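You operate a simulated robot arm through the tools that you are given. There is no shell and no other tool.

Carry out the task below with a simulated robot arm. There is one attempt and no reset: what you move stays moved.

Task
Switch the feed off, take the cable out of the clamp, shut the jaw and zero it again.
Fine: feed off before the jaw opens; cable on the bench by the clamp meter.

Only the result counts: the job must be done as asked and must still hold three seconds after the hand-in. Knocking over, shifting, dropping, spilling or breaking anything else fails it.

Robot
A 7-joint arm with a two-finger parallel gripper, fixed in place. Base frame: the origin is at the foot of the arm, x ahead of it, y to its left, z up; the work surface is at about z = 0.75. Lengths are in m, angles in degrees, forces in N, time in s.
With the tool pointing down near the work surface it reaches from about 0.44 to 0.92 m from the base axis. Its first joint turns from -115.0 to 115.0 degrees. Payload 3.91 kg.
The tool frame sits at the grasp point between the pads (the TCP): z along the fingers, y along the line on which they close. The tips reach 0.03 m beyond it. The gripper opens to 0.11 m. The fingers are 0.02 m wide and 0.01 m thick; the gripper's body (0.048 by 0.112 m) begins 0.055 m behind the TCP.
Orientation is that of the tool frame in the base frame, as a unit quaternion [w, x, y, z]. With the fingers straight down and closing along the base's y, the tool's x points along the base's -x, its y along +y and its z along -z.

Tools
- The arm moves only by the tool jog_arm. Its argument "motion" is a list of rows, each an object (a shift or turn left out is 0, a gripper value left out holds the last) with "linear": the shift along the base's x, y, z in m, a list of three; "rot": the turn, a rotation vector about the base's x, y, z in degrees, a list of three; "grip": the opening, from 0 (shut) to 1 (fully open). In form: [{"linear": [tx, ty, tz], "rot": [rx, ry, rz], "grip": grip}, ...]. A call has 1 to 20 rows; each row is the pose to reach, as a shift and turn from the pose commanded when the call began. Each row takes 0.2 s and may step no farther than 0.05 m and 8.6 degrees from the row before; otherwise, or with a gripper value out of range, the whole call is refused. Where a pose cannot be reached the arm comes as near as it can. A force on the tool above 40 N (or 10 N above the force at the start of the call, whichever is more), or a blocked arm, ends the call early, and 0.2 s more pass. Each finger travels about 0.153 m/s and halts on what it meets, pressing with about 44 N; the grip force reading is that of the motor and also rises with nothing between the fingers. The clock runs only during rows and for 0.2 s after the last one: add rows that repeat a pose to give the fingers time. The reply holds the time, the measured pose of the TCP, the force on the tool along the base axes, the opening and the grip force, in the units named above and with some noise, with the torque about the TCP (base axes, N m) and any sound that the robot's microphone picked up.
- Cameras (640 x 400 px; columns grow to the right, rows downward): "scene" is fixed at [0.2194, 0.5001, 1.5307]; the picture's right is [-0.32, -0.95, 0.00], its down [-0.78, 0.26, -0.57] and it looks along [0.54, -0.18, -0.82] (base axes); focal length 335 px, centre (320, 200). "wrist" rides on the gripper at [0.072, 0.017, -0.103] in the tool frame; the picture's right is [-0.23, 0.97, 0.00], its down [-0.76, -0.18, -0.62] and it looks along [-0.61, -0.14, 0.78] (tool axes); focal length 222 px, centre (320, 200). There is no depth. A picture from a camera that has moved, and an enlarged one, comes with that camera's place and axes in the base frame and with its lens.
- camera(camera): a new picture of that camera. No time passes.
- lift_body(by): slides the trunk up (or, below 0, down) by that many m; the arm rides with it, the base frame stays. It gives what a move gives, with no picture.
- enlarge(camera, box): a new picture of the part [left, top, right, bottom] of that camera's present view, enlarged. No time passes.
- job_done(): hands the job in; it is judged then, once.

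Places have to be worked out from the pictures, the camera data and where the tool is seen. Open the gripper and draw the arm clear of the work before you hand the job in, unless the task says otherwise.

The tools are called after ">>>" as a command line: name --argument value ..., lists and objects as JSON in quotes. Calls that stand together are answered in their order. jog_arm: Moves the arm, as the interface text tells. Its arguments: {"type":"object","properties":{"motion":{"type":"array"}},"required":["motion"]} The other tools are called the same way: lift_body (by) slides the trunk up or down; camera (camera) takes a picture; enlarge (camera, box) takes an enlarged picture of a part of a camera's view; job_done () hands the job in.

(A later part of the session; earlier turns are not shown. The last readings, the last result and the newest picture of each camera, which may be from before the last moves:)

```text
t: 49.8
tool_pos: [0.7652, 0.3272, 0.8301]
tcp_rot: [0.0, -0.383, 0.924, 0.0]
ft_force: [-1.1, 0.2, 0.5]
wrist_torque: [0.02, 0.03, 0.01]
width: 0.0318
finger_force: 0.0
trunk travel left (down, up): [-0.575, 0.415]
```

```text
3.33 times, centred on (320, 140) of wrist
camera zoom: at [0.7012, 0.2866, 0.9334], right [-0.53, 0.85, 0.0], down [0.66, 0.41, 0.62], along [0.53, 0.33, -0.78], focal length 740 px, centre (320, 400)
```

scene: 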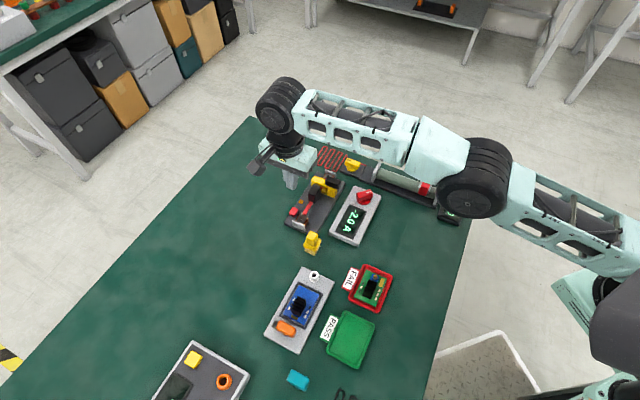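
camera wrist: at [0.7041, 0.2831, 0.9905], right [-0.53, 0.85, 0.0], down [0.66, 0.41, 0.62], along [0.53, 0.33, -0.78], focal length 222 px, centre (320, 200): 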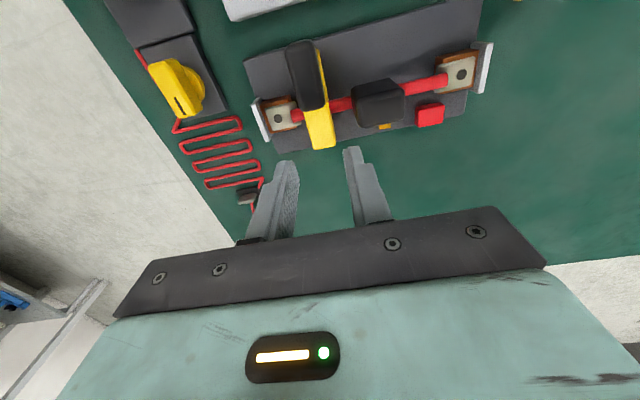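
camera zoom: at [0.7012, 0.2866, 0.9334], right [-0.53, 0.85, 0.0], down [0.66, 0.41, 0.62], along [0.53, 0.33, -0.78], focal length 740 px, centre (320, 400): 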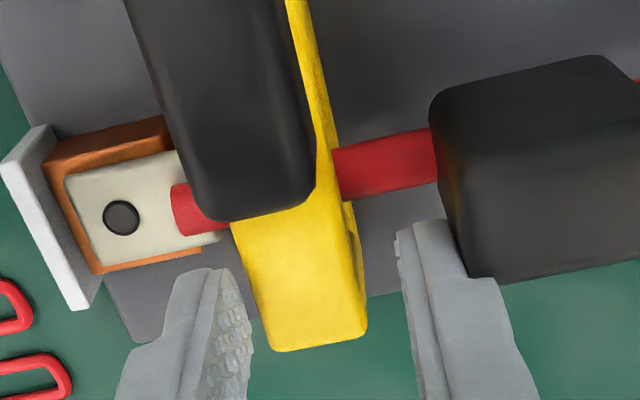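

In the picture the beam lies about 3–4 mm toward +u of the finger centre and the inner finger is close to the cable grip, so I'll shift +u before closing.

>>> jog_arm --motion '[{"linear": [0.0022, -0.0022, 0], "grip": 0.29}, {"linear": [0.0022, -0.0022, 0], "grip": 0.29}, {"linear": [0.0022, -0.0022, 0], "grip": 0.0}, {"linear": [0.0022, -0.0022, 0], "grip": 0.0}, {"linear": [0.0022, -0.0022, 0], "grip": 0.0}]'

>>> jog_arm --motion '[{"linear": [0, 0, 0.0015], "grip": 0.0}, {"linear": [0, 0, 0.003]}, {"linear": [0, 0, 0.004]}]'

>>> enlarge --camera "wrist" --box '[240, 80, 400, 200]'

```text
t: 51.0
tool_pos: [0.7692, 0.3236, 0.8294]
tcp_rot: [-0.001, -0.382, 0.924, -0.001]
ft_force: [-2.4, 1.6, -1.7]
wrist_torque: [0.18, -0.19, -0.11]
width: 0.0217
finger_force: 44.8
trunk travel left (down, up): [-0.575, 0.415]
```

```text
t: 51.8
tool_pos: [0.7693, 0.3242, 0.8287]
tcp_rot: [-0.002, -0.384, 0.923, 0.0]
ft_force: [5.6, 13.2, -33.9]
wrist_torque: [0.84, -0.76, -0.4]
width: 0.0216
finger_force: 44.7
trunk travel left (down, up): [-0.575, 0.415]
```

```text
3.33 times, centred on (320, 140) of wrist
camera zoom: at [0.7046, 0.2845, 0.9333], right [-0.53, 0.85, 0.0], down [0.67, 0.41, 0.62], along [0.52, 0.33, -0.79], focal length 740 px, centre (320, 400)
```

zoom: 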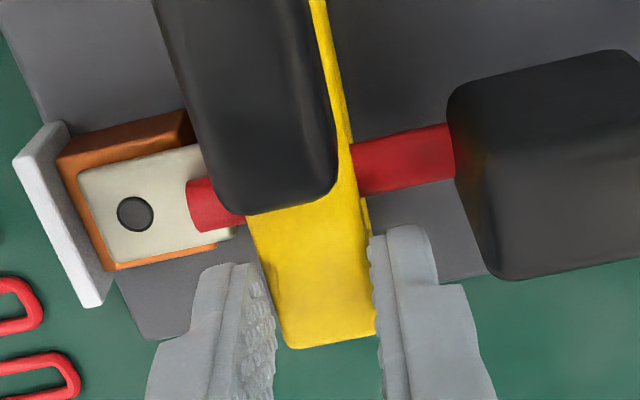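

The far end is rigid upward as well. Not yet tried is toward +w (sliding the upper bar outward), so I'll relax and pull 4 mm toward +w while still holding this end.

>>> jog_arm --motion '[{"linear": [0, 0, -0.002], "grip": 0.0}, {"linear": [0, 0, -0.004], "grip": 0.0}, {"linear": [0, 0, -0.004], "grip": 0.0}]'

>>> jog_arm --motion '[{"linear": [0.001, 0.001, 0], "grip": 0.0}, {"linear": [0.002, 0.002, 0]}, {"linear": [0.0028, 0.0028, 0]}, {"linear": [0.0028, 0.0028, 0]}]'

```text
t: 52.5
tool_pos: [0.7693, 0.3248, 0.8295]
tcp_rot: [-0.002, -0.383, 0.924, 0.0]
ft_force: [0.5, 18.2, -19.2]
wrist_torque: [-0.13, 0.54, -0.58]
width: 0.0215
finger_force: 45.1
trunk travel left (down, up): [-0.575, 0.415]
```

```text
t: 53.7
tool_pos: [0.7687, 0.3244, 0.83]
tcp_rot: [-0.007, -0.382, 0.924, -0.001]
ft_force: [-14.2, -6.5, 4.0]
wrist_torque: [0.61, -0.25, -0.27]
width: 0.0218
finger_force: 45.2
trunk travel left (down, up): [-0.575, 0.415]
stopped in row 4: the force on the tool passed its limit at 40 N (the readings are from after the stop); the commanded pose is now the measured one
```

It is rigid toward +w as well. The handle sits directly over the wide −w post, so the beam might swing horizontally about a vertical pin there. I'll test the free end sideways toward +u, 4 mm.

>>> jog_arm --motion '[{"linear": [0.0007, -0.0007, 0], "grip": 0.0}, {"linear": [0.0014, -0.0014, 0]}, {"linear": [0.0021, -0.0021, 0]}, {"linear": [0.0028, -0.0028, 0]}]'

>>> enlarge --camera "wrist" --box '[240, 80, 400, 200]'

```text
t: 54.7
tool_pos: [0.7693, 0.3229, 0.8299]
tcp_rot: [-0.006, -0.383, 0.924, 0.001]
ft_force: [-28.1, 6.1, 11.7]
wrist_torque: [-0.43, 1.52, -1.1]
width: 0.0223
finger_force: 45.2
trunk travel left (down, up): [-0.575, 0.415]
```

```text
3.33 times, centred on (320, 140) of wrist
camera zoom: at [0.7066, 0.284, 0.9339], right [-0.53, 0.85, 0.0], down [0.67, 0.42, 0.61], along [0.52, 0.33, -0.79], focal length 740 px, centre (320, 400)
```

zoom: 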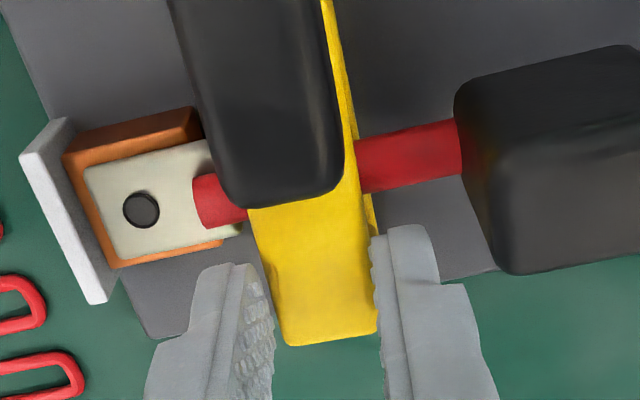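

The numbers are telling: the measured wrench has zero moment about a vertical axis at w = 0.725, exactly under the handle's centre. So the bar swings horizontally about a pin beneath the handle, and the handle is a turn-knob. I'll relax, release here and lift off.

>>> jog_arm --motion '[{"linear": [-0.0014, 0.0014, 0], "grip": 0.0}, {"linear": [-0.0024, 0.0024, 0], "grip": 0.0}, {"linear": [-0.0024, 0.0024, 0], "grip": 0.27}, {"linear": [-0.0024, 0.0024, 0], "grip": 0.29}, {"linear": [-0.0024, 0.0024, 0.03], "grip": 0.29}, {"linear": [-0.0024, 0.0024, 0.07], "grip": 0.32}, {"linear": [-0.02, -0.015, 0.1], "grip": 0.36}, {"linear": [-0.036, -0.032, 0.1], "grip": 0.36}, {"linear": [-0.036, -0.032, 0.1], "grip": 0.36}]'

>>> camera --camera "wrist"

>>> enlarge --camera "wrist" --box '[260, 60, 400, 180]'

```text
t: 56.7
tool_pos: [0.7366, 0.2908, 0.9296]
tcp_rot: [-0.005, -0.382, 0.924, -0.001]
ft_force: [0.2, 0.2, 0.7]
wrist_torque: [0.02, -0.02, -0.04]
width: 0.0394
finger_force: 0.0
trunk travel left (down, up): [-0.575, 0.415]
```

```text
taken
camera wrist: at [0.6741, 0.2522, 1.0328], right [-0.53, 0.85, 0.0], down [0.67, 0.42, 0.62], along [0.52, 0.32, -0.79], focal length 222 px, centre (320, 200)
```

wrist: 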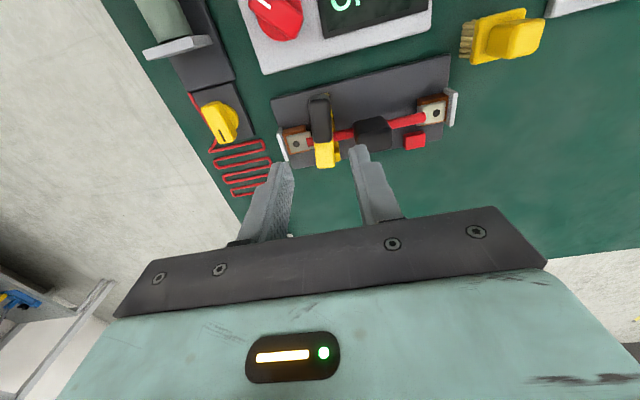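

```text
3.33 times, centred on (330, 120) of wrist
camera zoom: at [0.6741, 0.2522, 1.0328], right [-0.53, 0.85, 0.0], down [0.67, 0.42, 0.62], along [0.52, 0.32, -0.79], focal length 740 px, centre (287, 467)
```

zoom: 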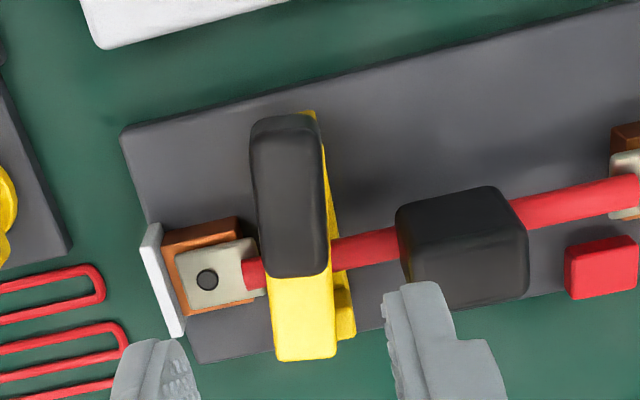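

The upper bar and handle have indeed swung a few degrees toward +u, exposing the fixed frame. I'll grip the handle centred over the pivot (about 0.7338, 0.2915) at yaw ≈ 38° and turn it like a knob.

>>> jog_arm --motion '[{"linear": [-0.0028, 0.0007, 0], "rot": [0.4, -0.4, -7], "grip": 0.36}, {"linear": [-0.0028, 0.0007, -0.04], "rot": [0.4, -0.4, -7]}, {"linear": [-0.0028, 0.0007, -0.07], "rot": [0.4, -0.4, -7]}, {"linear": [-0.0028, 0.0007, -0.0876], "rot": [0.4, -0.4, -7]}, {"linear": [-0.0028, 0.0007, -0.0876], "rot": [0.4, -0.4, -7]}]'

>>> enlarge --camera "wrist" --box '[240, 80, 400, 200]'

```text
t: 57.9
tool_pos: [0.7332, 0.2901, 0.8405]
tcp_rot: [0.0, -0.326, 0.945, 0.001]
ft_force: [0.5, -0.1, 0.9]
wrist_torque: [0.0, -0.04, 0.01]
width: 0.0393
finger_force: 0.0
trunk travel left (down, up): [-0.575, 0.415]
```

```text
3.33 times, centred on (320, 140) of wrist
camera zoom: at [0.6654, 0.2587, 0.9437], right [-0.42, 0.91, 0.0], down [0.71, 0.33, 0.62], along [0.56, 0.26, -0.78], focal length 740 px, centre (320, 400)
```

zoom: 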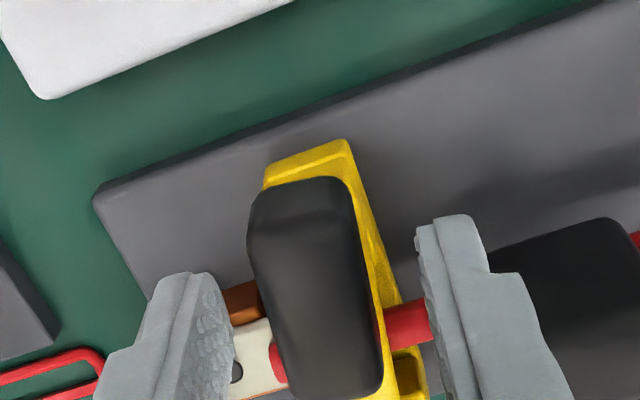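

The handle lies between the fingers. I'll close, then turn −16° about the vertical and check the load.

>>> jog_arm --motion '[{"linear": [0, 0, 0], "grip": 0.0}, {"linear": [0, 0, 0], "grip": 0.0}, {"linear": [0, 0, 0], "grip": 0.0}, {"linear": [0, 0, 0], "rot": [0, 0, -4]}, {"linear": [0, 0, 0], "rot": [0, 0, -8]}, {"linear": [0, 0, 0], "rot": [0, 0, -12]}, {"linear": [0, 0, 0], "rot": [0, 0, -16]}, {"linear": [0, 0, 0], "rot": [0, 0, -16]}]'

>>> enlarge --camera "wrist" --box '[240, 80, 400, 200]'

>>> enlarge --camera "scene" --box '[300, 155, 350, 205]'

```text
t: 59.7
tool_pos: [0.7341, 0.2904, 0.8399]
tcp_rot: [-0.002, -0.191, 0.982, 0.001]
ft_force: [1.9, 4.2, -9.5]
wrist_torque: [0.47, -1.32, 0.02]
width: 0.0195
finger_force: 45.0
trunk travel left (down, up): [-0.575, 0.415]
```

```text
3.33 times, centred on (320, 140) of wrist
camera zoom: at [0.6595, 0.2784, 0.9438], right [-0.15, 0.99, 0.0], down [0.77, 0.12, 0.62], along [0.61, 0.1, -0.78], focal length 740 px, centre (320, 400)
```

zoom: 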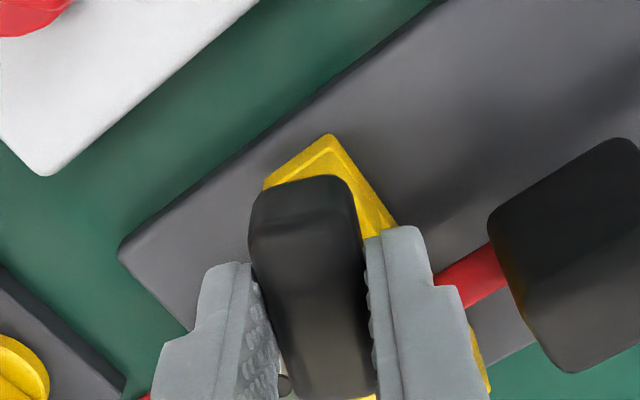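

```text
8.00 times, centred on (325, 180) of scene
camera zoom: at [0.2194, 0.5001, 1.5307], right [-0.32, -0.95, 0.0], down [-0.78, 0.26, -0.57], along [0.54, -0.18, -0.82], focal length 2682 px, centre (280, 360)
```

zoom: 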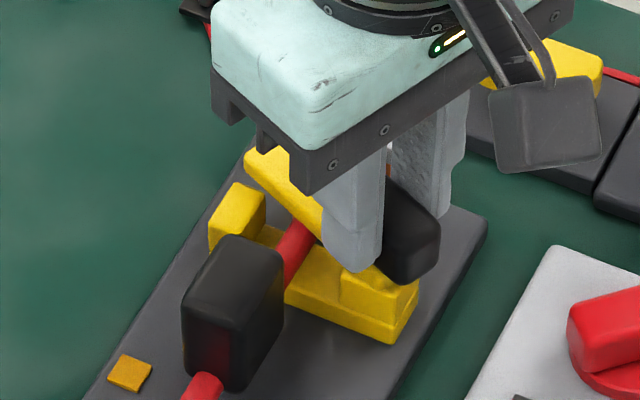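

The bar is swinging as the handle turns, with only a few newtons of load, and the +w post is now exposed. I'll continue turning another −32°.

>>> jog_arm --motion '[{"rot": [0, 0, -8], "grip": 0.0}, {"rot": [0, 0, -16]}, {"rot": [0, 0, -24]}, {"rot": [0, 0, -32]}, {"rot": [0, 0, -32]}]'

>>> enlarge --camera "scene" --box '[300, 155, 350, 205]'

```text
t: 60.9
tool_pos: [0.735, 0.2917, 0.8402]
tcp_rot: [0.0, 0.087, 0.996, 0.001]
ft_force: [0.9, 9.8, -14.1]
wrist_torque: [-0.04, -0.91, 0.0]
width: 0.0197
finger_force: 45.1
trunk travel left (down, up): [-0.575, 0.415]
```

```text
8.00 times, centred on (325, 180) of scene
camera zoom: at [0.2194, 0.5001, 1.5307], right [-0.32, -0.95, 0.0], down [-0.78, 0.26, -0.57], along [0.54, -0.18, -0.82], focal length 2682 px, centre (280, 360)
```

zoom: 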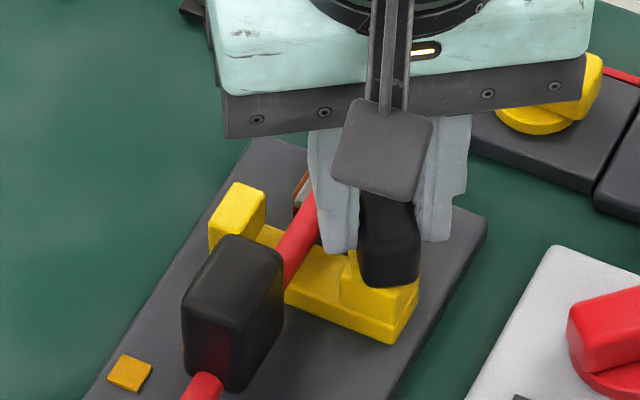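

Smooth so far (load about 10 N, jaw at about −55°). I'll continue −34° to bring the bar parallel to the cable, clear of it.

>>> jog_arm --motion '[{"linear": [0, 0, -0.001], "rot": [0, 0, -7], "grip": 0.0}, {"linear": [0, 0, -0.001], "rot": [0, 0, -14]}, {"linear": [0, 0, -0.001], "rot": [0, 0, -21]}, {"linear": [0, 0, -0.001], "rot": [0, 0, -28]}, {"linear": [0, 0, -0.001], "rot": [0, 0, -34]}, {"linear": [0, 0, -0.001], "rot": [0, 0, -34]}]'

>>> enlarge --camera "scene" --box '[300, 155, 350, 205]'

>>> camera --camera "wrist"

```text
t: 62.3
tool_pos: [0.7338, 0.2923, 0.8416]
tcp_rot: [0.0, 0.375, 0.927, 0.002]
ft_force: [5.8, 19.6, -2.6]
wrist_torque: [0.87, 0.55, 0.05]
width: 0.02
finger_force: 44.6
trunk travel left (down, up): [-0.575, 0.415]
```

```text
8.00 times, centred on (325, 180) of scene
camera zoom: at [0.2194, 0.5001, 1.5307], right [-0.32, -0.95, 0.0], down [-0.78, 0.26, -0.57], along [0.54, -0.18, -0.82], focal length 2682 px, centre (280, 360)
```

zoom: 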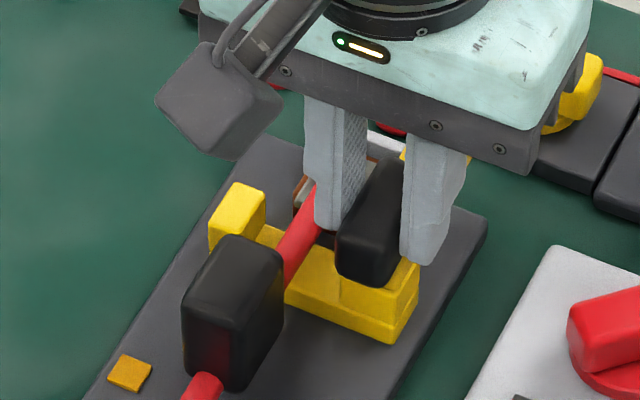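

```text
taken
camera wrist: at [0.6924, 0.3536, 0.9439], right [0.84, 0.54, 0.0], down [0.42, -0.66, 0.62], along [0.34, -0.52, -0.78], focal length 222 px, centre (320, 200)
```

wrist: 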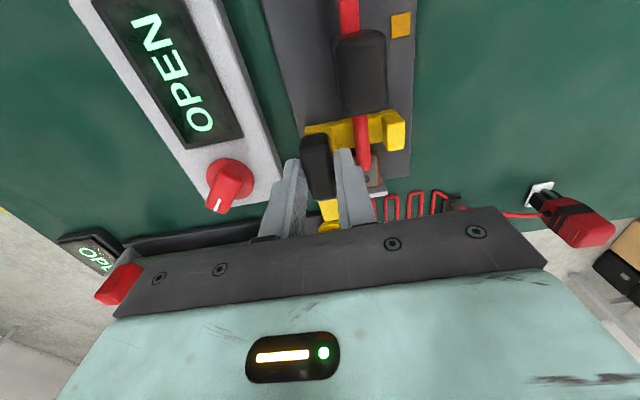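

The meter now shows "OPEN" and the bar lies parallel to the cable, so the jaw is fully open. I'll ease the side load, release the handle, and lift off.

>>> jog_arm --motion '[{"linear": [0.0007, 0.0018, 0], "grip": 0.0}, {"linear": [0.0007, 0.0018, 0], "grip": 0.28}, {"linear": [0.0007, 0.0018, 0], "grip": 0.3}, {"linear": [0.0007, 0.0018, 0.03], "grip": 0.3}, {"linear": [0.0007, 0.0018, 0.07], "grip": 0.4}, {"linear": [-0.01, 0.02, 0.1], "grip": 0.45}, {"linear": [-0.016, 0.045, 0.1], "grip": 0.45}, {"linear": [-0.016, 0.055, 0.1], "grip": 0.45}, {"linear": [-0.016, 0.055, 0.1], "grip": 0.45}]'

>>> camera --camera "wrist"

>>> enlarge --camera "wrist" --box '[240, 50, 400, 190]'

>>> enlarge --camera "scene" --box '[260, 150, 390, 240]'

```text
t: 64.3
tool_pos: [0.7171, 0.3447, 0.9398]
tcp_rot: [-0.001, 0.374, 0.927, 0.001]
ft_force: [-1.0, 0.8, 0.6]
wrist_torque: [0.01, 0.01, 0.03]
width: 0.0493
finger_force: 0.1
trunk travel left (down, up): [-0.575, 0.415]
```

```text
taken
camera wrist: at [0.6759, 0.4064, 1.0442], right [0.84, 0.54, 0.0], down [0.42, -0.66, 0.62], along [0.34, -0.52, -0.78], focal length 222 px, centre (320, 200)
```

wrist: 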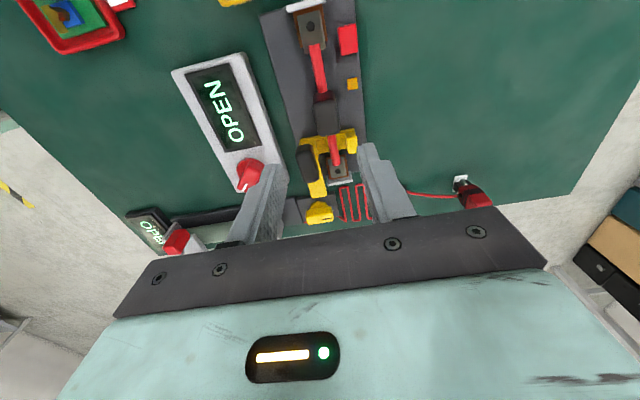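

```text
2.86 times, centred on (320, 120) of wrist
camera zoom: at [0.6759, 0.4064, 1.0442], right [0.84, 0.54, 0.0], down [0.42, -0.66, 0.62], along [0.34, -0.52, -0.78], focal length 635 px, centre (320, 429)
```

zoom: 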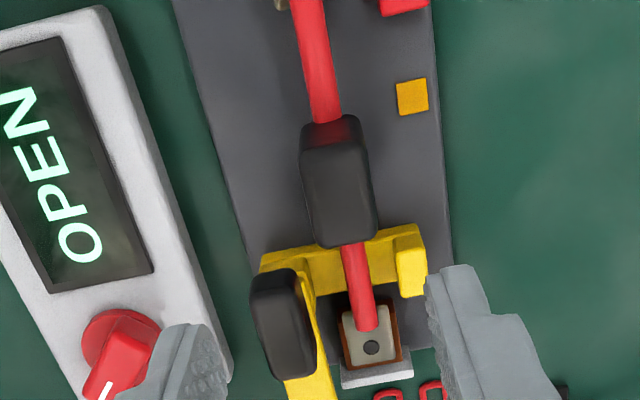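

```text
4.44 times, centred on (325, 195) of scene
camera zoom: at [0.2194, 0.5001, 1.5307], right [-0.32, -0.95, 0.0], down [-0.78, 0.26, -0.57], along [0.54, -0.18, -0.82], focal length 1490 px, centre (298, 222)
```

zoom: 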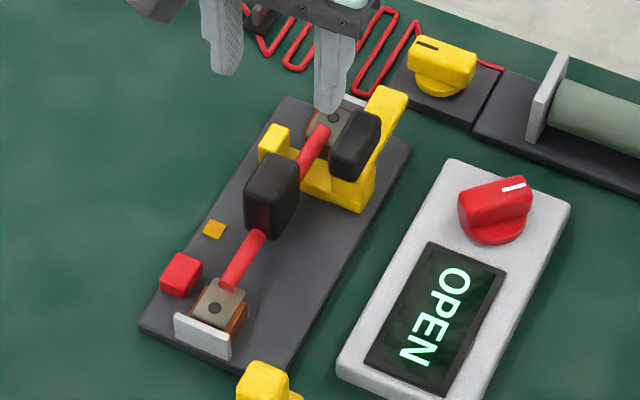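

The jaw is open and the cable is free from above. Its grip is centred at about (0.7232, 0.3463) with its top at 0.82. I'll align to yaw −45° and descend over it with a 45 mm opening.

>>> jog_arm --motion '[{"linear": [0.0061, 0.0016, -0.03], "rot": [0, 0, -1], "grip": 0.42}, {"linear": [0.0061, 0.0016, -0.065], "rot": [0, 0, -1]}, {"linear": [0.0061, 0.0016, -0.08], "rot": [0, 0, -1]}, {"linear": [0.0061, 0.0016, -0.08], "rot": [0, 0, -1]}]'

>>> enlarge --camera "wrist" --box '[240, 50, 400, 190]'

```text
t: 65.3
tool_pos: [0.7235, 0.347, 0.8602]
tcp_rot: [0.0, 0.382, 0.924, 0.001]
ft_force: [0.0, 0.4, 0.0]
wrist_torque: [0.04, 0.02, 0.0]
width: 0.0465
finger_force: 0.0
trunk travel left (down, up): [-0.575, 0.415]
```

```text
2.86 times, centred on (320, 120) of wrist
camera zoom: at [0.6839, 0.4097, 0.964], right [0.85, 0.53, 0.0], down [0.41, -0.67, 0.62], along [0.33, -0.53, -0.78], focal length 635 px, centre (320, 429)
```

zoom: 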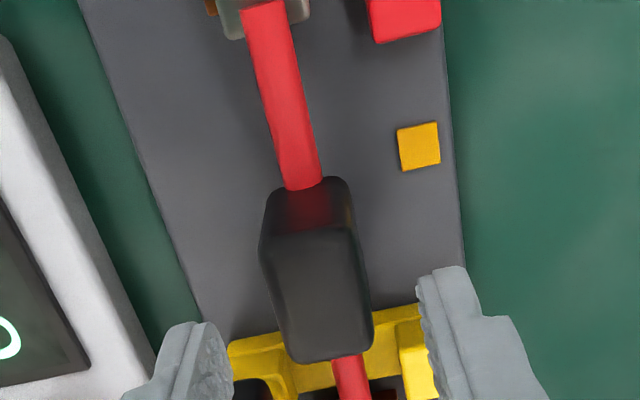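

The grip is nicely centred between the fingers. I'll lower to z ≈ 0.819 and close on it.

>>> jog_arm --motion '[{"linear": [0, 0, -0.02], "grip": 0.42}, {"linear": [0, 0, -0.041], "grip": 0.42}, {"linear": [0, 0, -0.041], "grip": 0.42}, {"linear": [0, 0, -0.041], "grip": 0.0}, {"linear": [0, 0, -0.041], "grip": 0.0}, {"linear": [0, 0, -0.041], "grip": 0.0}]'

>>> enlarge --camera "scene" --box '[260, 150, 390, 240]'

```text
t: 66.7
tool_pos: [0.724, 0.3464, 0.8189]
tcp_rot: [0.001, 0.383, 0.924, 0.001]
ft_force: [-0.2, 0.6, 0.1]
wrist_torque: [0.02, -0.02, -0.02]
width: 0.0232
finger_force: 43.7
trunk travel left (down, up): [-0.575, 0.415]
```

```text
4.44 times, centred on (325, 195) of scene
camera zoom: at [0.2194, 0.5001, 1.5307], right [-0.32, -0.95, 0.0], down [-0.78, 0.26, -0.57], along [0.54, -0.18, -0.82], focal length 1490 px, centre (298, 222)
```

zoom: 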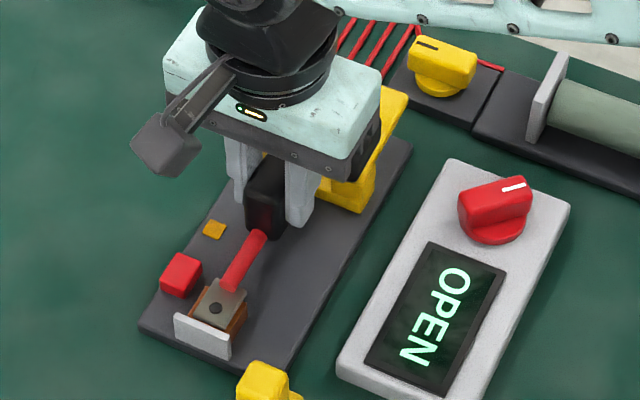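

Held at 23 mm. I'll lift straight up slowly, 10 mm first, and check the force.

>>> jog_arm --motion '[{"linear": [0, 0, 0.003], "grip": 0.0}, {"linear": [0, 0, 0.006]}, {"linear": [0, 0, 0.01]}, {"linear": [0, 0, 0.01]}]'

>>> enlarge --camera "scene" --box '[260, 150, 390, 240]'

```text
t: 67.7
tool_pos: [0.7235, 0.3467, 0.8294]
tcp_rot: [0.0, 0.383, 0.924, 0.001]
ft_force: [0.4, 0.2, -0.9]
wrist_torque: [0.01, 0.0, -0.02]
width: 0.0233
finger_force: 43.8
trunk travel left (down, up): [-0.575, 0.415]
```

```text
4.44 times, centred on (325, 195) of scene
camera zoom: at [0.2194, 0.5001, 1.5307], right [-0.32, -0.95, 0.0], down [-0.78, 0.26, -0.57], along [0.54, -0.18, -0.82], focal length 1490 px, centre (298, 222)
```

zoom: 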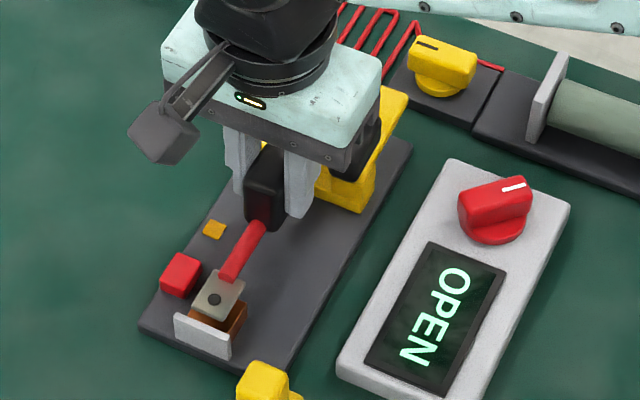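

The lugs came straight up off the copper blocks with no snag. I'll raise the cable well clear, then drop the trunk another 0.1 m for reach on the far side of the plate.

>>> jog_arm --motion '[{"linear": [0, 0, 0.03], "grip": 0.0}, {"linear": [0, 0, 0.065]}, {"linear": [0, 0, 0.1]}, {"linear": [0, 0, 0.14]}, {"linear": [0, 0, 0.16]}, {"linear": [0, 0, 0.16]}]'

>>> lift_body --by -0.1

>>> camera --camera "scene"

>>> camera --camera "wrist"

```text
t: 69.1
tool_pos: [0.7246, 0.3469, 0.989]
tcp_rot: [0.0, 0.383, 0.924, 0.001]
ft_force: [-0.5, -0.6, -0.9]
wrist_torque: [0.02, -0.01, 0.01]
width: 0.0233
finger_force: 44.4
trunk travel left (down, up): [-0.575, 0.415]
```

```text
t: 70.4
tool_pos: [0.7237, 0.3465, 0.891]
tcp_rot: [0.001, 0.383, 0.924, 0.001]
ft_force: [0.7, 0.3, -0.8]
wrist_torque: [-0.01, -0.01, -0.01]
width: 0.0231
finger_force: 44.2
trunk travel left (down, up): [-0.475, 0.515]
```

```text
taken
```

scene: 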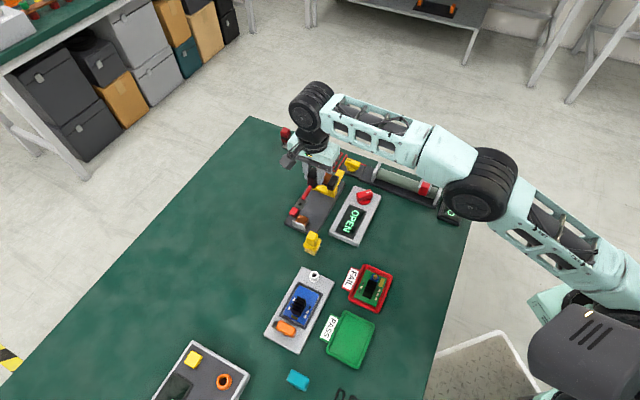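

```text
taken
camera wrist: at [0.6837, 0.4092, 0.9932], right [0.85, 0.53, 0.0], down [0.41, -0.67, 0.62], along [0.33, -0.53, -0.78], focal length 222 px, centre (320, 200)
```

wrist: 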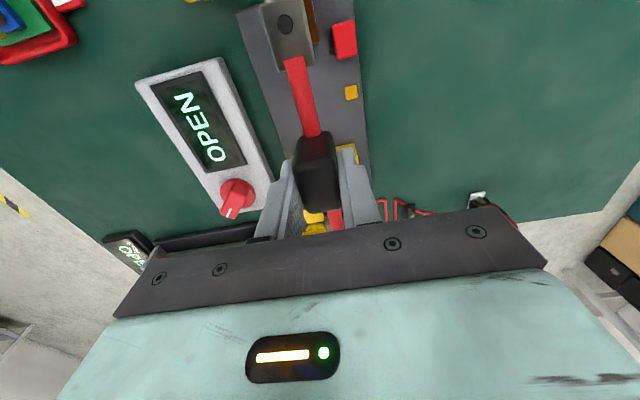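

The cable hangs level in the gripper. I'll carry it over the button side to about (0.7495, 0.438), just beyond the plate's edge, and lower it to about 1 cm above the bench.

>>> jog_arm --motion '[{"linear": [0.008, 0.03, 0.0], "grip": 0.0}, {"linear": [0.017, 0.061, 0.0]}, {"linear": [0.0258, 0.0919, 0.0]}, {"linear": [0.0258, 0.0919, 0.0]}, {"linear": [0.0258, 0.0919, -0.03]}, {"linear": [0.0258, 0.0919, -0.06]}, {"linear": [0.0258, 0.0919, -0.085]}, {"linear": [0.0258, 0.0919, -0.092]}, {"linear": [0.0258, 0.0919, -0.092]}]'

>>> camera --camera "wrist"

>>> enlarge --camera "scene" --box '[240, 130, 390, 240]'

```text
t: 72.4
tool_pos: [0.7123, 0.4023, 0.8031]
tcp_rot: [-0.001, 0.381, 0.924, 0.006]
ft_force: [-5.3, 12.3, 36.8]
wrist_torque: [0.16, 0.11, 0.03]
width: 0.0233
finger_force: 44.2
out of reach, approached as far as the arm can: row 1, 2, 3, 4, 5, 6, 7, 8, 9
trunk travel left (down, up): [-0.475, 0.515]
heard: click
```

```text
taken
camera wrist: at [0.6716, 0.4634, 0.9062], right [0.85, 0.53, 0.01], down [0.41, -0.67, 0.62], along [0.34, -0.52, -0.79], focal length 222 px, centre (320, 200)
```

wrist: 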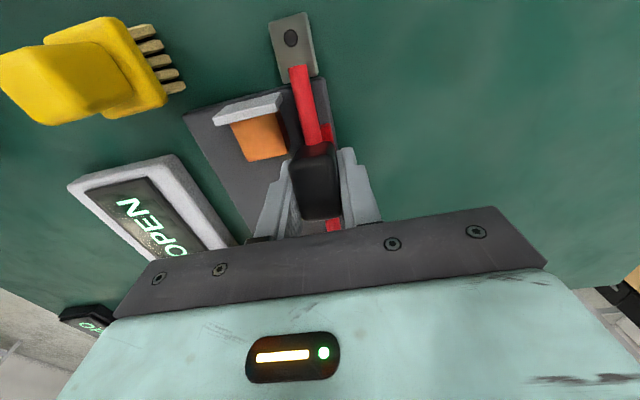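

```text
3.64 times, centred on (315, 185) of scene
camera zoom: at [0.2194, 0.5001, 1.5307], right [-0.32, -0.95, 0.0], down [-0.78, 0.26, -0.57], along [0.54, -0.18, -0.82], focal length 1219 px, centre (338, 254)
```

zoom: 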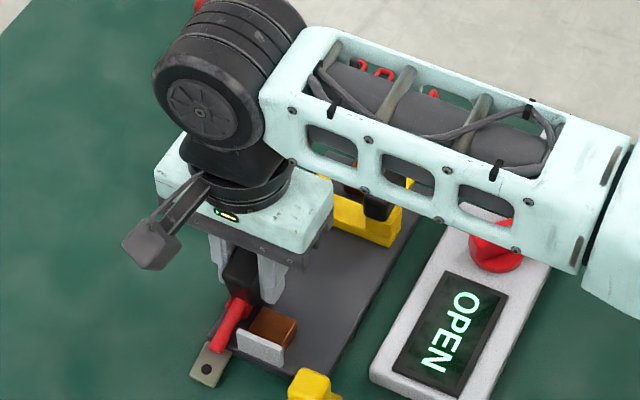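

The arm ran out of reach from the start of that call and came down short, and the cable pressed the button: 37 N and a click. I'll raise straight up immediately and check the lamp.

>>> jog_arm --motion '[{"linear": [0, 0, 0.015], "grip": 0.0}, {"linear": [0, 0, 0.045]}, {"linear": [0, 0, 0.085]}, {"linear": [0, 0, 0.12]}, {"linear": [0, 0, 0.12]}]'

>>> camera --camera "wrist"

>>> enlarge --camera "scene" --box '[240, 130, 390, 240]'

```text
t: 73.6
tool_pos: [0.6934, 0.384, 0.9098]
tcp_rot: [0.001, 0.382, 0.924, 0.0]
ft_force: [0.1, -0.1, -0.8]
wrist_torque: [-0.01, 0.01, -0.02]
width: 0.0233
finger_force: 44.0
out of reach, approached as far as the arm can: row 1, 2, 3, 4, 5
trunk travel left (down, up): [-0.475, 0.515]
```

```text
taken
camera wrist: at [0.6525, 0.4473, 1.0129], right [0.85, 0.53, 0.0], down [0.41, -0.66, 0.62], along [0.33, -0.53, -0.78], focal length 222 px, centre (320, 200)
```

wrist: 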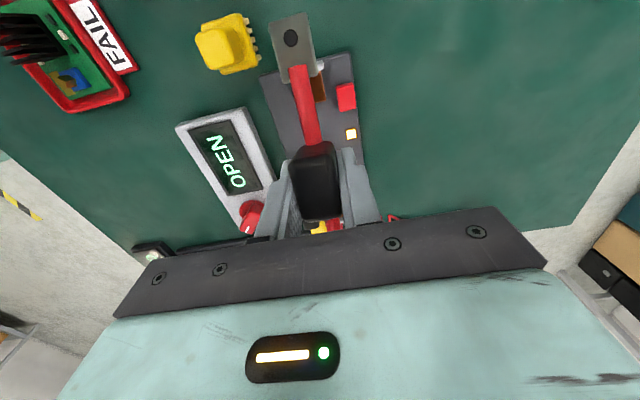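

```text
3.64 times, centred on (315, 185) of scene
camera zoom: at [0.2194, 0.5001, 1.5307], right [-0.32, -0.95, 0.0], down [-0.78, 0.26, -0.57], along [0.54, -0.18, -0.82], focal length 1219 px, centre (338, 254)
```

zoom: 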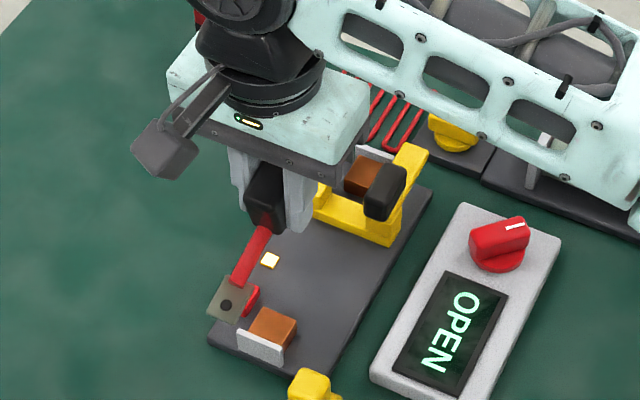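

The lamp is lit again: the feed was switched back on by accident, so I must switch it off once the cable is down. The trunk at −0.25 m clearly reaches worse than at −0.15 m, so I'll raise it back and test the sideways travel at a safe height before any descent.

>>> lift_body --by 0.1

>>> jog_arm --motion '[{"linear": [0.01, 0.01, -0.02], "grip": 0.0}, {"linear": [0.02, 0.02, -0.045]}, {"linear": [0.03, 0.03, -0.07]}, {"linear": [0.04, 0.04, -0.09]}, {"linear": [0.04, 0.04, -0.09]}]'

```text
t: 74.9
tool_pos: [0.6917, 0.3851, 1.0101]
tcp_rot: [0.0, 0.382, 0.924, 0.001]
ft_force: [-0.2, -0.2, -1.2]
wrist_torque: [0.0, 0.0, 0.04]
width: 0.0232
finger_force: 43.9
trunk travel left (down, up): [-0.575, 0.415]
```

```text
t: 76.1
tool_pos: [0.7054, 0.4016, 0.9264]
tcp_rot: [0.0, 0.382, 0.924, 0.001]
ft_force: [-0.1, 0.0, -1.4]
wrist_torque: [-0.01, 0.0, 0.0]
width: 0.0234
finger_force: 43.9
out of reach, approached as far as the arm can: row 1, 2, 3, 4, 5
trunk travel left (down, up): [-0.575, 0.415]
```

Even here the far side of the plate is out of reach (limit about 0.82 m), so I'll change the drop spot. The bench just on the robot's side of the meter box, around (0.587, 0.191), is free and well within reach. I'll travel there high, before any descent.

>>> jog_arm --motion '[{"linear": [-0.01, -0.015, 0.02], "grip": 0.0}, {"linear": [-0.03, -0.05, 0.03]}, {"linear": [-0.05, -0.09, 0.03]}, {"linear": [-0.07, -0.125, 0.03]}, {"linear": [-0.09, -0.16, 0.03]}, {"linear": [-0.105, -0.19, 0.03]}, {"linear": [-0.1185, -0.2107, 0.03]}, {"linear": [-0.1185, -0.2107, 0.03]}]'

>>> camera --camera "wrist"

>>> camera --camera "scene"

```text
t: 77.9
tool_pos: [0.5873, 0.1902, 0.9563]
tcp_rot: [0.0, 0.382, 0.924, 0.001]
ft_force: [0.3, -0.4, -0.9]
wrist_torque: [0.0, 0.0, -0.03]
width: 0.0228
finger_force: 44.3
trunk travel left (down, up): [-0.575, 0.415]
```

```text
taken
camera wrist: at [0.5462, 0.2539, 1.0595], right [0.85, 0.53, 0.0], down [0.41, -0.66, 0.62], along [0.33, -0.53, -0.78], focal length 222 px, centre (320, 200)
```

wrist: 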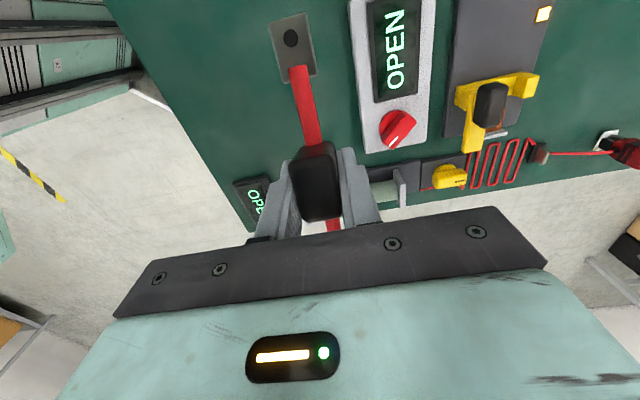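

```text
taken
```

scene: 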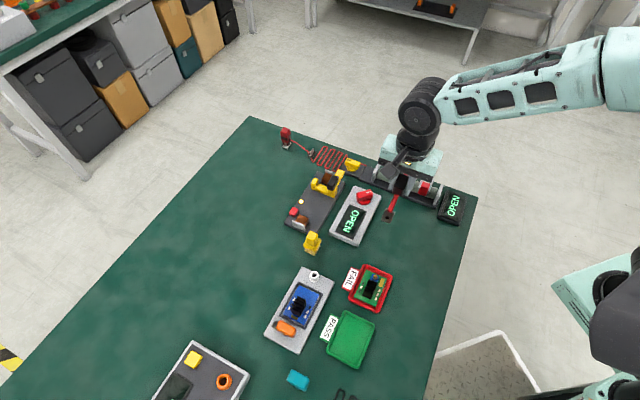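

There's room here: the box edge at w ≈ 0.60, the rheostat base beyond u ≈ 0.41, and the FAIL tray below u ≈ 0.15. I'll shift 1 cm toward −u to centre the cable in that space and lower to about 1 cm above the bench.

>>> jog_arm --motion '[{"linear": [-0.007, 0.007, -0.03], "grip": 0.0}, {"linear": [-0.007, 0.007, -0.07]}, {"linear": [-0.007, 0.007, -0.11]}, {"linear": [-0.007, 0.007, -0.145]}, {"linear": [-0.007, 0.007, -0.157]}, {"linear": [-0.007, 0.007, -0.157]}]'

>>> camera --camera "wrist"

>>> enlarge --camera "scene" --box '[310, 150, 470, 270]'

```text
t: 79.3
tool_pos: [0.5798, 0.1977, 0.7991]
tcp_rot: [0.001, 0.383, 0.924, 0.002]
ft_force: [0.8, -3.4, 19.1]
wrist_torque: [0.78, 1.1, 0.15]
width: 0.0233
finger_force: 43.9
trunk travel left (down, up): [-0.575, 0.415]
```

```text
taken
camera wrist: at [0.5401, 0.2594, 0.9025], right [0.85, 0.53, 0.0], down [0.41, -0.67, 0.62], along [0.33, -0.53, -0.78], focal length 222 px, centre (320, 200)
```

wrist: 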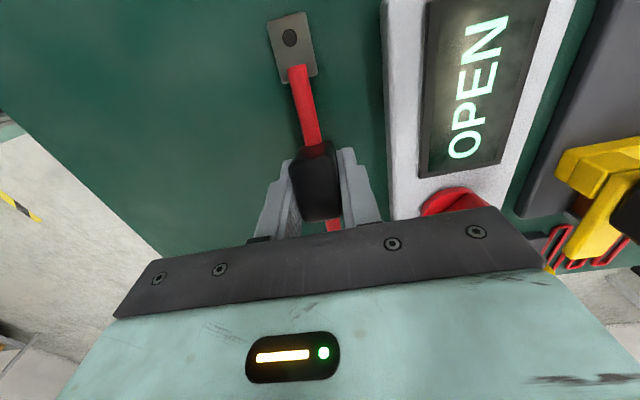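

```text
3.33 times, centred on (390, 210) of scene
camera zoom: at [0.2194, 0.5001, 1.5307], right [-0.32, -0.95, 0.0], down [-0.78, 0.26, -0.57], along [0.54, -0.18, -0.82], focal length 1118 px, centre (87, 167)
```

zoom: 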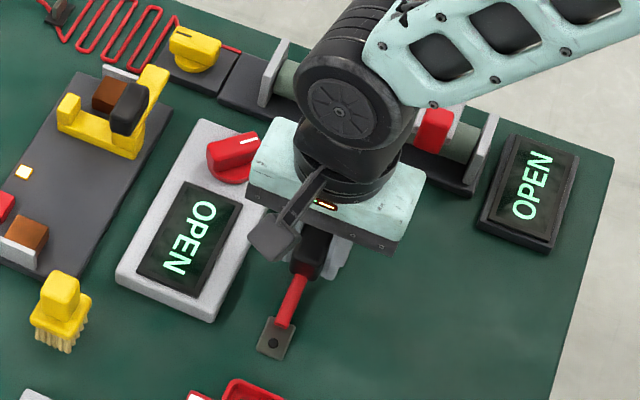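

The reading shows 19 N with a moment placing the contact at the −u lug, so the cable tilted about 9° in the grip when it bumped the button. I'll lift 12 mm and roll the tool +9° about w to level the cable before setting it down.

>>> jog_arm --motion '[{"linear": [0, 0, 0.006], "grip": 0.0}, {"linear": [0, 0, 0.014]}, {"linear": [0, 0, 0.014], "rot": [3.2, 3.2, 0]}, {"linear": [0, 0, 0.014], "rot": [6.4, 6.4, 0]}, {"linear": [0, 0, 0.014], "rot": [6.4, 6.4, 0]}]'

>>> enlarge --camera "scene" --box '[340, 160, 440, 250]'

>>> camera --camera "wrist"

```text
t: 80.5
tool_pos: [0.5788, 0.1985, 0.8121]
tcp_rot: [-0.071, 0.381, 0.921, 0.031]
ft_force: [-0.1, 1.0, -1.5]
wrist_torque: [0.01, 0.0, 0.02]
width: 0.0234
finger_force: 43.9
trunk travel left (down, up): [-0.575, 0.415]
```

```text
4.44 times, centred on (390, 205) of scene
camera zoom: at [0.2194, 0.5001, 1.5307], right [-0.32, -0.95, 0.0], down [-0.78, 0.26, -0.57], along [0.54, -0.18, -0.82], focal length 1490 px, centre (9, 178)
```

zoom: 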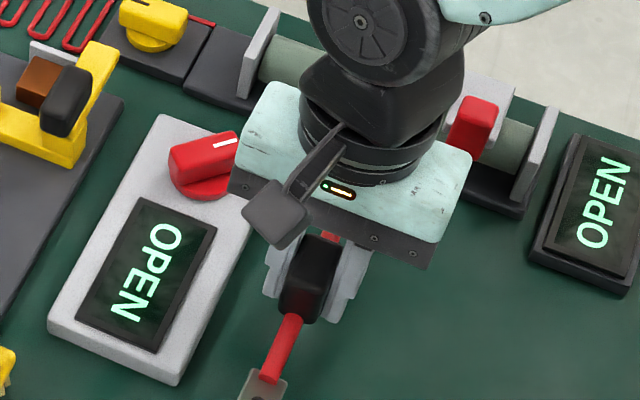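

```text
taken
camera wrist: at [0.5518, 0.2491, 0.9267], right [0.85, 0.53, -0.03], down [0.48, -0.73, 0.49], along [0.24, -0.43, -0.87], focal length 222 px, centre (320, 200)
```

wrist: 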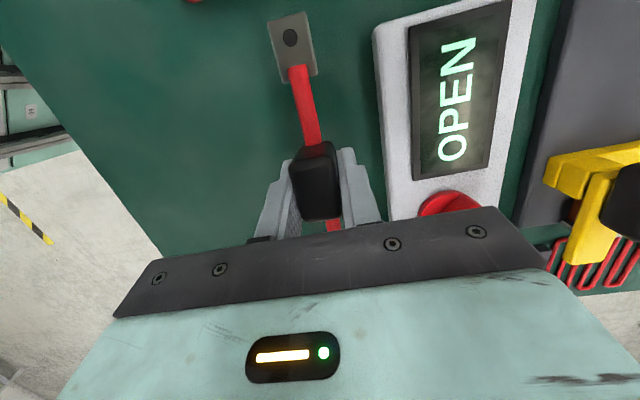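

I can't judge level by eye, so I'll lower in small steps and use the contact moment as a guide.

>>> jog_arm --motion '[{"linear": [0, 0, -0.008], "grip": 0.0}, {"linear": [0, 0, -0.014]}, {"linear": [0, 0, -0.018]}, {"linear": [0, 0, -0.02]}]'

```text
t: 81.5
tool_pos: [0.5804, 0.1993, 0.7933]
tcp_rot: [-0.073, 0.382, 0.921, 0.031]
ft_force: [0.5, -0.5, -1.1]
wrist_torque: [0.01, 0.0, 0.03]
width: 0.0233
finger_force: 44.2
trunk travel left (down, up): [-0.575, 0.415]
```

No contact yet at z ≈ 0.793; I'll continue in 1.5 mm steps.

>>> jog_arm --motion '[{"linear": [0, 0, -0.0015], "grip": 0.0}, {"linear": [0, 0, -0.003]}]'

>>> jog_arm --motion '[{"linear": [0, 0, -0.001], "grip": 0.0}, {"linear": [0, 0, -0.002]}]'

```text
t: 82.1
tool_pos: [0.5794, 0.1978, 0.7899]
tcp_rot: [-0.073, 0.382, 0.921, 0.032]
ft_force: [-0.8, 0.1, -2.0]
wrist_torque: [0.01, 0.02, -0.01]
width: 0.0234
finger_force: 44.2
trunk travel left (down, up): [-0.575, 0.415]
```

```text
t: 82.7
tool_pos: [0.5804, 0.2001, 0.7882]
tcp_rot: [-0.073, 0.381, 0.921, 0.031]
ft_force: [0.2, -0.4, 0.1]
wrist_torque: [0.0, 0.03, 0.01]
width: 0.0236
finger_force: 43.9
trunk travel left (down, up): [-0.575, 0.415]
```

>>> jog_arm --motion '[{"linear": [0, 0, -0.001], "grip": 0.0}, {"linear": [0, 0, -0.0015]}]'

>>> enlarge --camera "scene" --box '[340, 180, 440, 260]'

```text
t: 83.3
tool_pos: [0.5804, 0.1993, 0.786]
tcp_rot: [-0.073, 0.383, 0.921, 0.031]
ft_force: [0.5, -0.2, -1.3]
wrist_torque: [-0.03, -0.02, 0.01]
width: 0.0232
finger_force: 44.0
trunk travel left (down, up): [-0.575, 0.415]
```

```text
5.00 times, centred on (390, 220) of scene
camera zoom: at [0.2194, 0.5001, 1.5307], right [-0.32, -0.95, 0.0], down [-0.78, 0.26, -0.57], along [0.54, -0.18, -0.82], focal length 1676 px, centre (-30, 100)
```

zoom: 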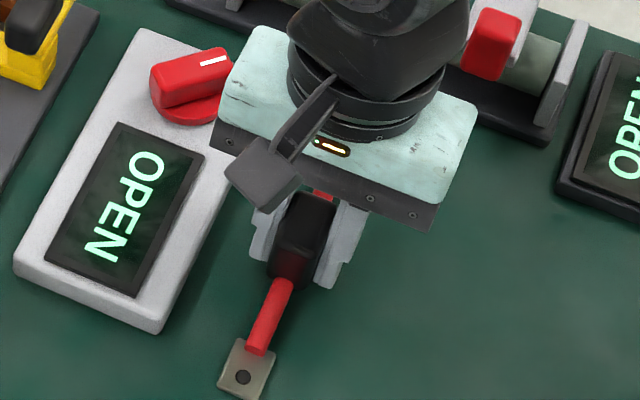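

>>> jog_arm --motion '[{"linear": [0, 0, -0.001], "grip": 0.0}, {"linear": [0, 0, -0.002]}]'

>>> jog_arm --motion '[{"linear": [0, 0, -0.001], "grip": 0.0}, {"linear": [0, 0, -0.001]}]'

```text
t: 83.9
tool_pos: [0.5806, 0.1985, 0.7869]
tcp_rot: [-0.072, 0.381, 0.921, 0.032]
ft_force: [-1.5, -1.0, 10.5]
wrist_torque: [0.6, 0.77, 0.13]
width: 0.0233
finger_force: 43.8
trunk travel left (down, up): [-0.575, 0.415]
```

```text
t: 84.5
tool_pos: [0.58, 0.1983, 0.7845]
tcp_rot: [-0.071, 0.382, 0.921, 0.031]
ft_force: [0.5, -0.1, 16.9]
wrist_torque: [0.96, 1.04, -0.02]
width: 0.0235
finger_force: 43.6
trunk travel left (down, up): [-0.575, 0.415]
```

Contact is still only at the −u lug (moment arm about −8 cm), so a bit more roll is needed. I'll raise 5 mm, add 4° and lower again.

>>> jog_arm --motion '[{"linear": [0, 0, 0.003], "grip": 0.0}, {"linear": [0, 0, 0.006], "rot": [1.4, 1.4, 0]}, {"linear": [0, 0, 0.006], "rot": [2.8, 2.8, 0]}, {"linear": [0, 0, 0.003], "rot": [2.8, 2.8, 0]}, {"linear": [0, 0, 0.0], "rot": [2.8, 2.8, 0]}, {"linear": [0, 0, 0.0], "rot": [2.8, 2.8, 0]}]'

>>> jog_arm --motion '[{"linear": [0, 0, -0.001], "grip": 0.0}, {"linear": [0, 0, -0.002]}]'

```text
t: 85.9
tool_pos: [0.5813, 0.1978, 0.784]
tcp_rot: [-0.104, 0.381, 0.918, 0.044]
ft_force: [-0.2, 0.8, -0.9]
wrist_torque: [0.01, 0.0, -0.03]
width: 0.0231
finger_force: 44.1
trunk travel left (down, up): [-0.575, 0.415]
```

```text
t: 86.5
tool_pos: [0.5805, 0.1974, 0.7802]
tcp_rot: [-0.104, 0.38, 0.918, 0.045]
ft_force: [0.1, 0.2, -0.4]
wrist_torque: [0.01, 0.0, 0.01]
width: 0.0235
finger_force: 44.1
trunk travel left (down, up): [-0.575, 0.415]
```

>>> jog_arm --motion '[{"linear": [0, 0, -0.001], "grip": 0.0}, {"linear": [0, 0, -0.0015]}]'

>>> enlarge --camera "scene" --box '[350, 190, 430, 250]'

>>> enlarge --camera "wrist" --box '[240, 0, 400, 240]'

```text
t: 87.1
tool_pos: [0.5798, 0.1975, 0.7814]
tcp_rot: [-0.104, 0.381, 0.918, 0.045]
ft_force: [-0.1, -0.9, 4.3]
wrist_torque: [-0.12, 0.06, 0.01]
width: 0.0235
finger_force: 43.8
trunk travel left (down, up): [-0.575, 0.415]
```

```text
6.67 times, centred on (390, 220) of scene
camera zoom: at [0.2194, 0.5001, 1.5307], right [-0.32, -0.95, 0.0], down [-0.78, 0.26, -0.57], along [0.54, -0.18, -0.82], focal length 2235 px, centre (-147, 67)
```

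zoom: 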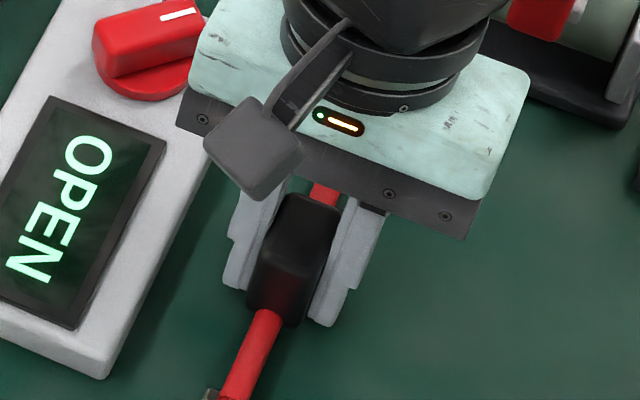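

```text
1.67 times, centred on (320, 120) of wrist
camera zoom: at [0.5575, 0.2429, 0.8985], right [0.85, 0.53, -0.05], down [0.5, -0.75, 0.44], along [0.2, -0.39, -0.9], focal length 370 px, centre (320, 333)
```

zoom: 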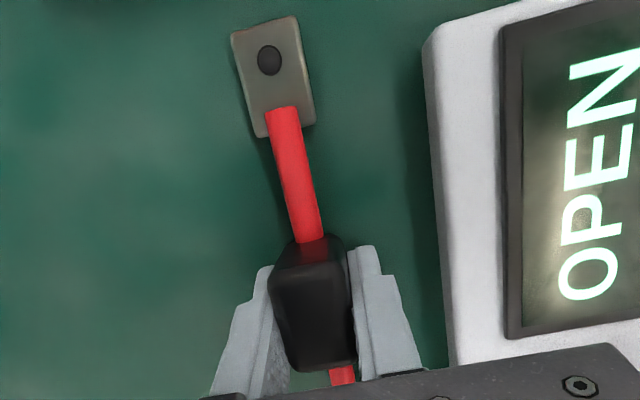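

Contact is now about 4 N right under the grip, with almost no moment, so the cable is essentially level and down. I'll open the fingers modestly so as not to touch the meter box, then look.

>>> jog_arm --motion '[{"linear": [0, 0, 0.0005], "grip": 0.24}, {"linear": [0, 0, 0.0005], "grip": 0.3}, {"linear": [0, 0, 0.0005], "grip": 0.34}, {"linear": [0, 0, 0.0005], "grip": 0.34}]'

>>> enlarge --camera "wrist" --box '[240, 0, 400, 240]'

>>> enlarge --camera "scene" --box '[340, 170, 440, 250]'

```text
t: 88.1
tool_pos: [0.5802, 0.2002, 0.7819]
tcp_rot: [-0.104, 0.38, 0.918, 0.045]
ft_force: [4.1, 3.2, 4.4]
wrist_torque: [-0.02, -0.02, 0.0]
width: 0.0354
finger_force: 0.1
trunk travel left (down, up): [-0.575, 0.415]
```

```text
1.67 times, centred on (320, 120) of wrist
camera zoom: at [0.5574, 0.2435, 0.8985], right [0.85, 0.53, -0.05], down [0.5, -0.75, 0.44], along [0.2, -0.39, -0.9], focal length 370 px, centre (320, 333)
```

zoom: 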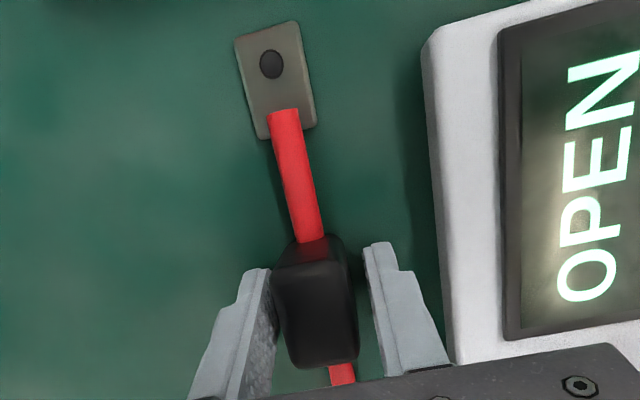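

```text
5.00 times, centred on (390, 210) of scene
camera zoom: at [0.2194, 0.5001, 1.5307], right [-0.32, -0.95, 0.0], down [-0.78, 0.26, -0.57], along [0.54, -0.18, -0.82], focal length 1676 px, centre (-30, 150)
```

zoom: 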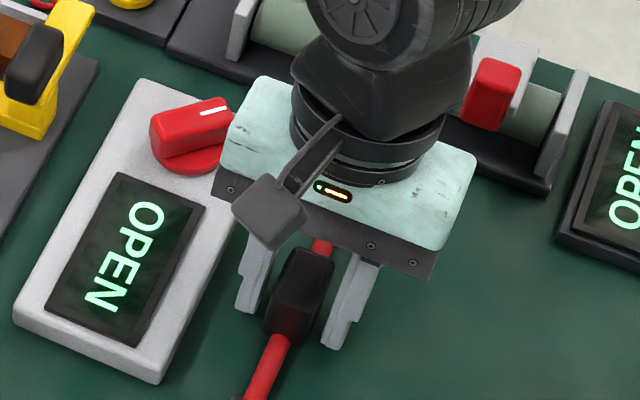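

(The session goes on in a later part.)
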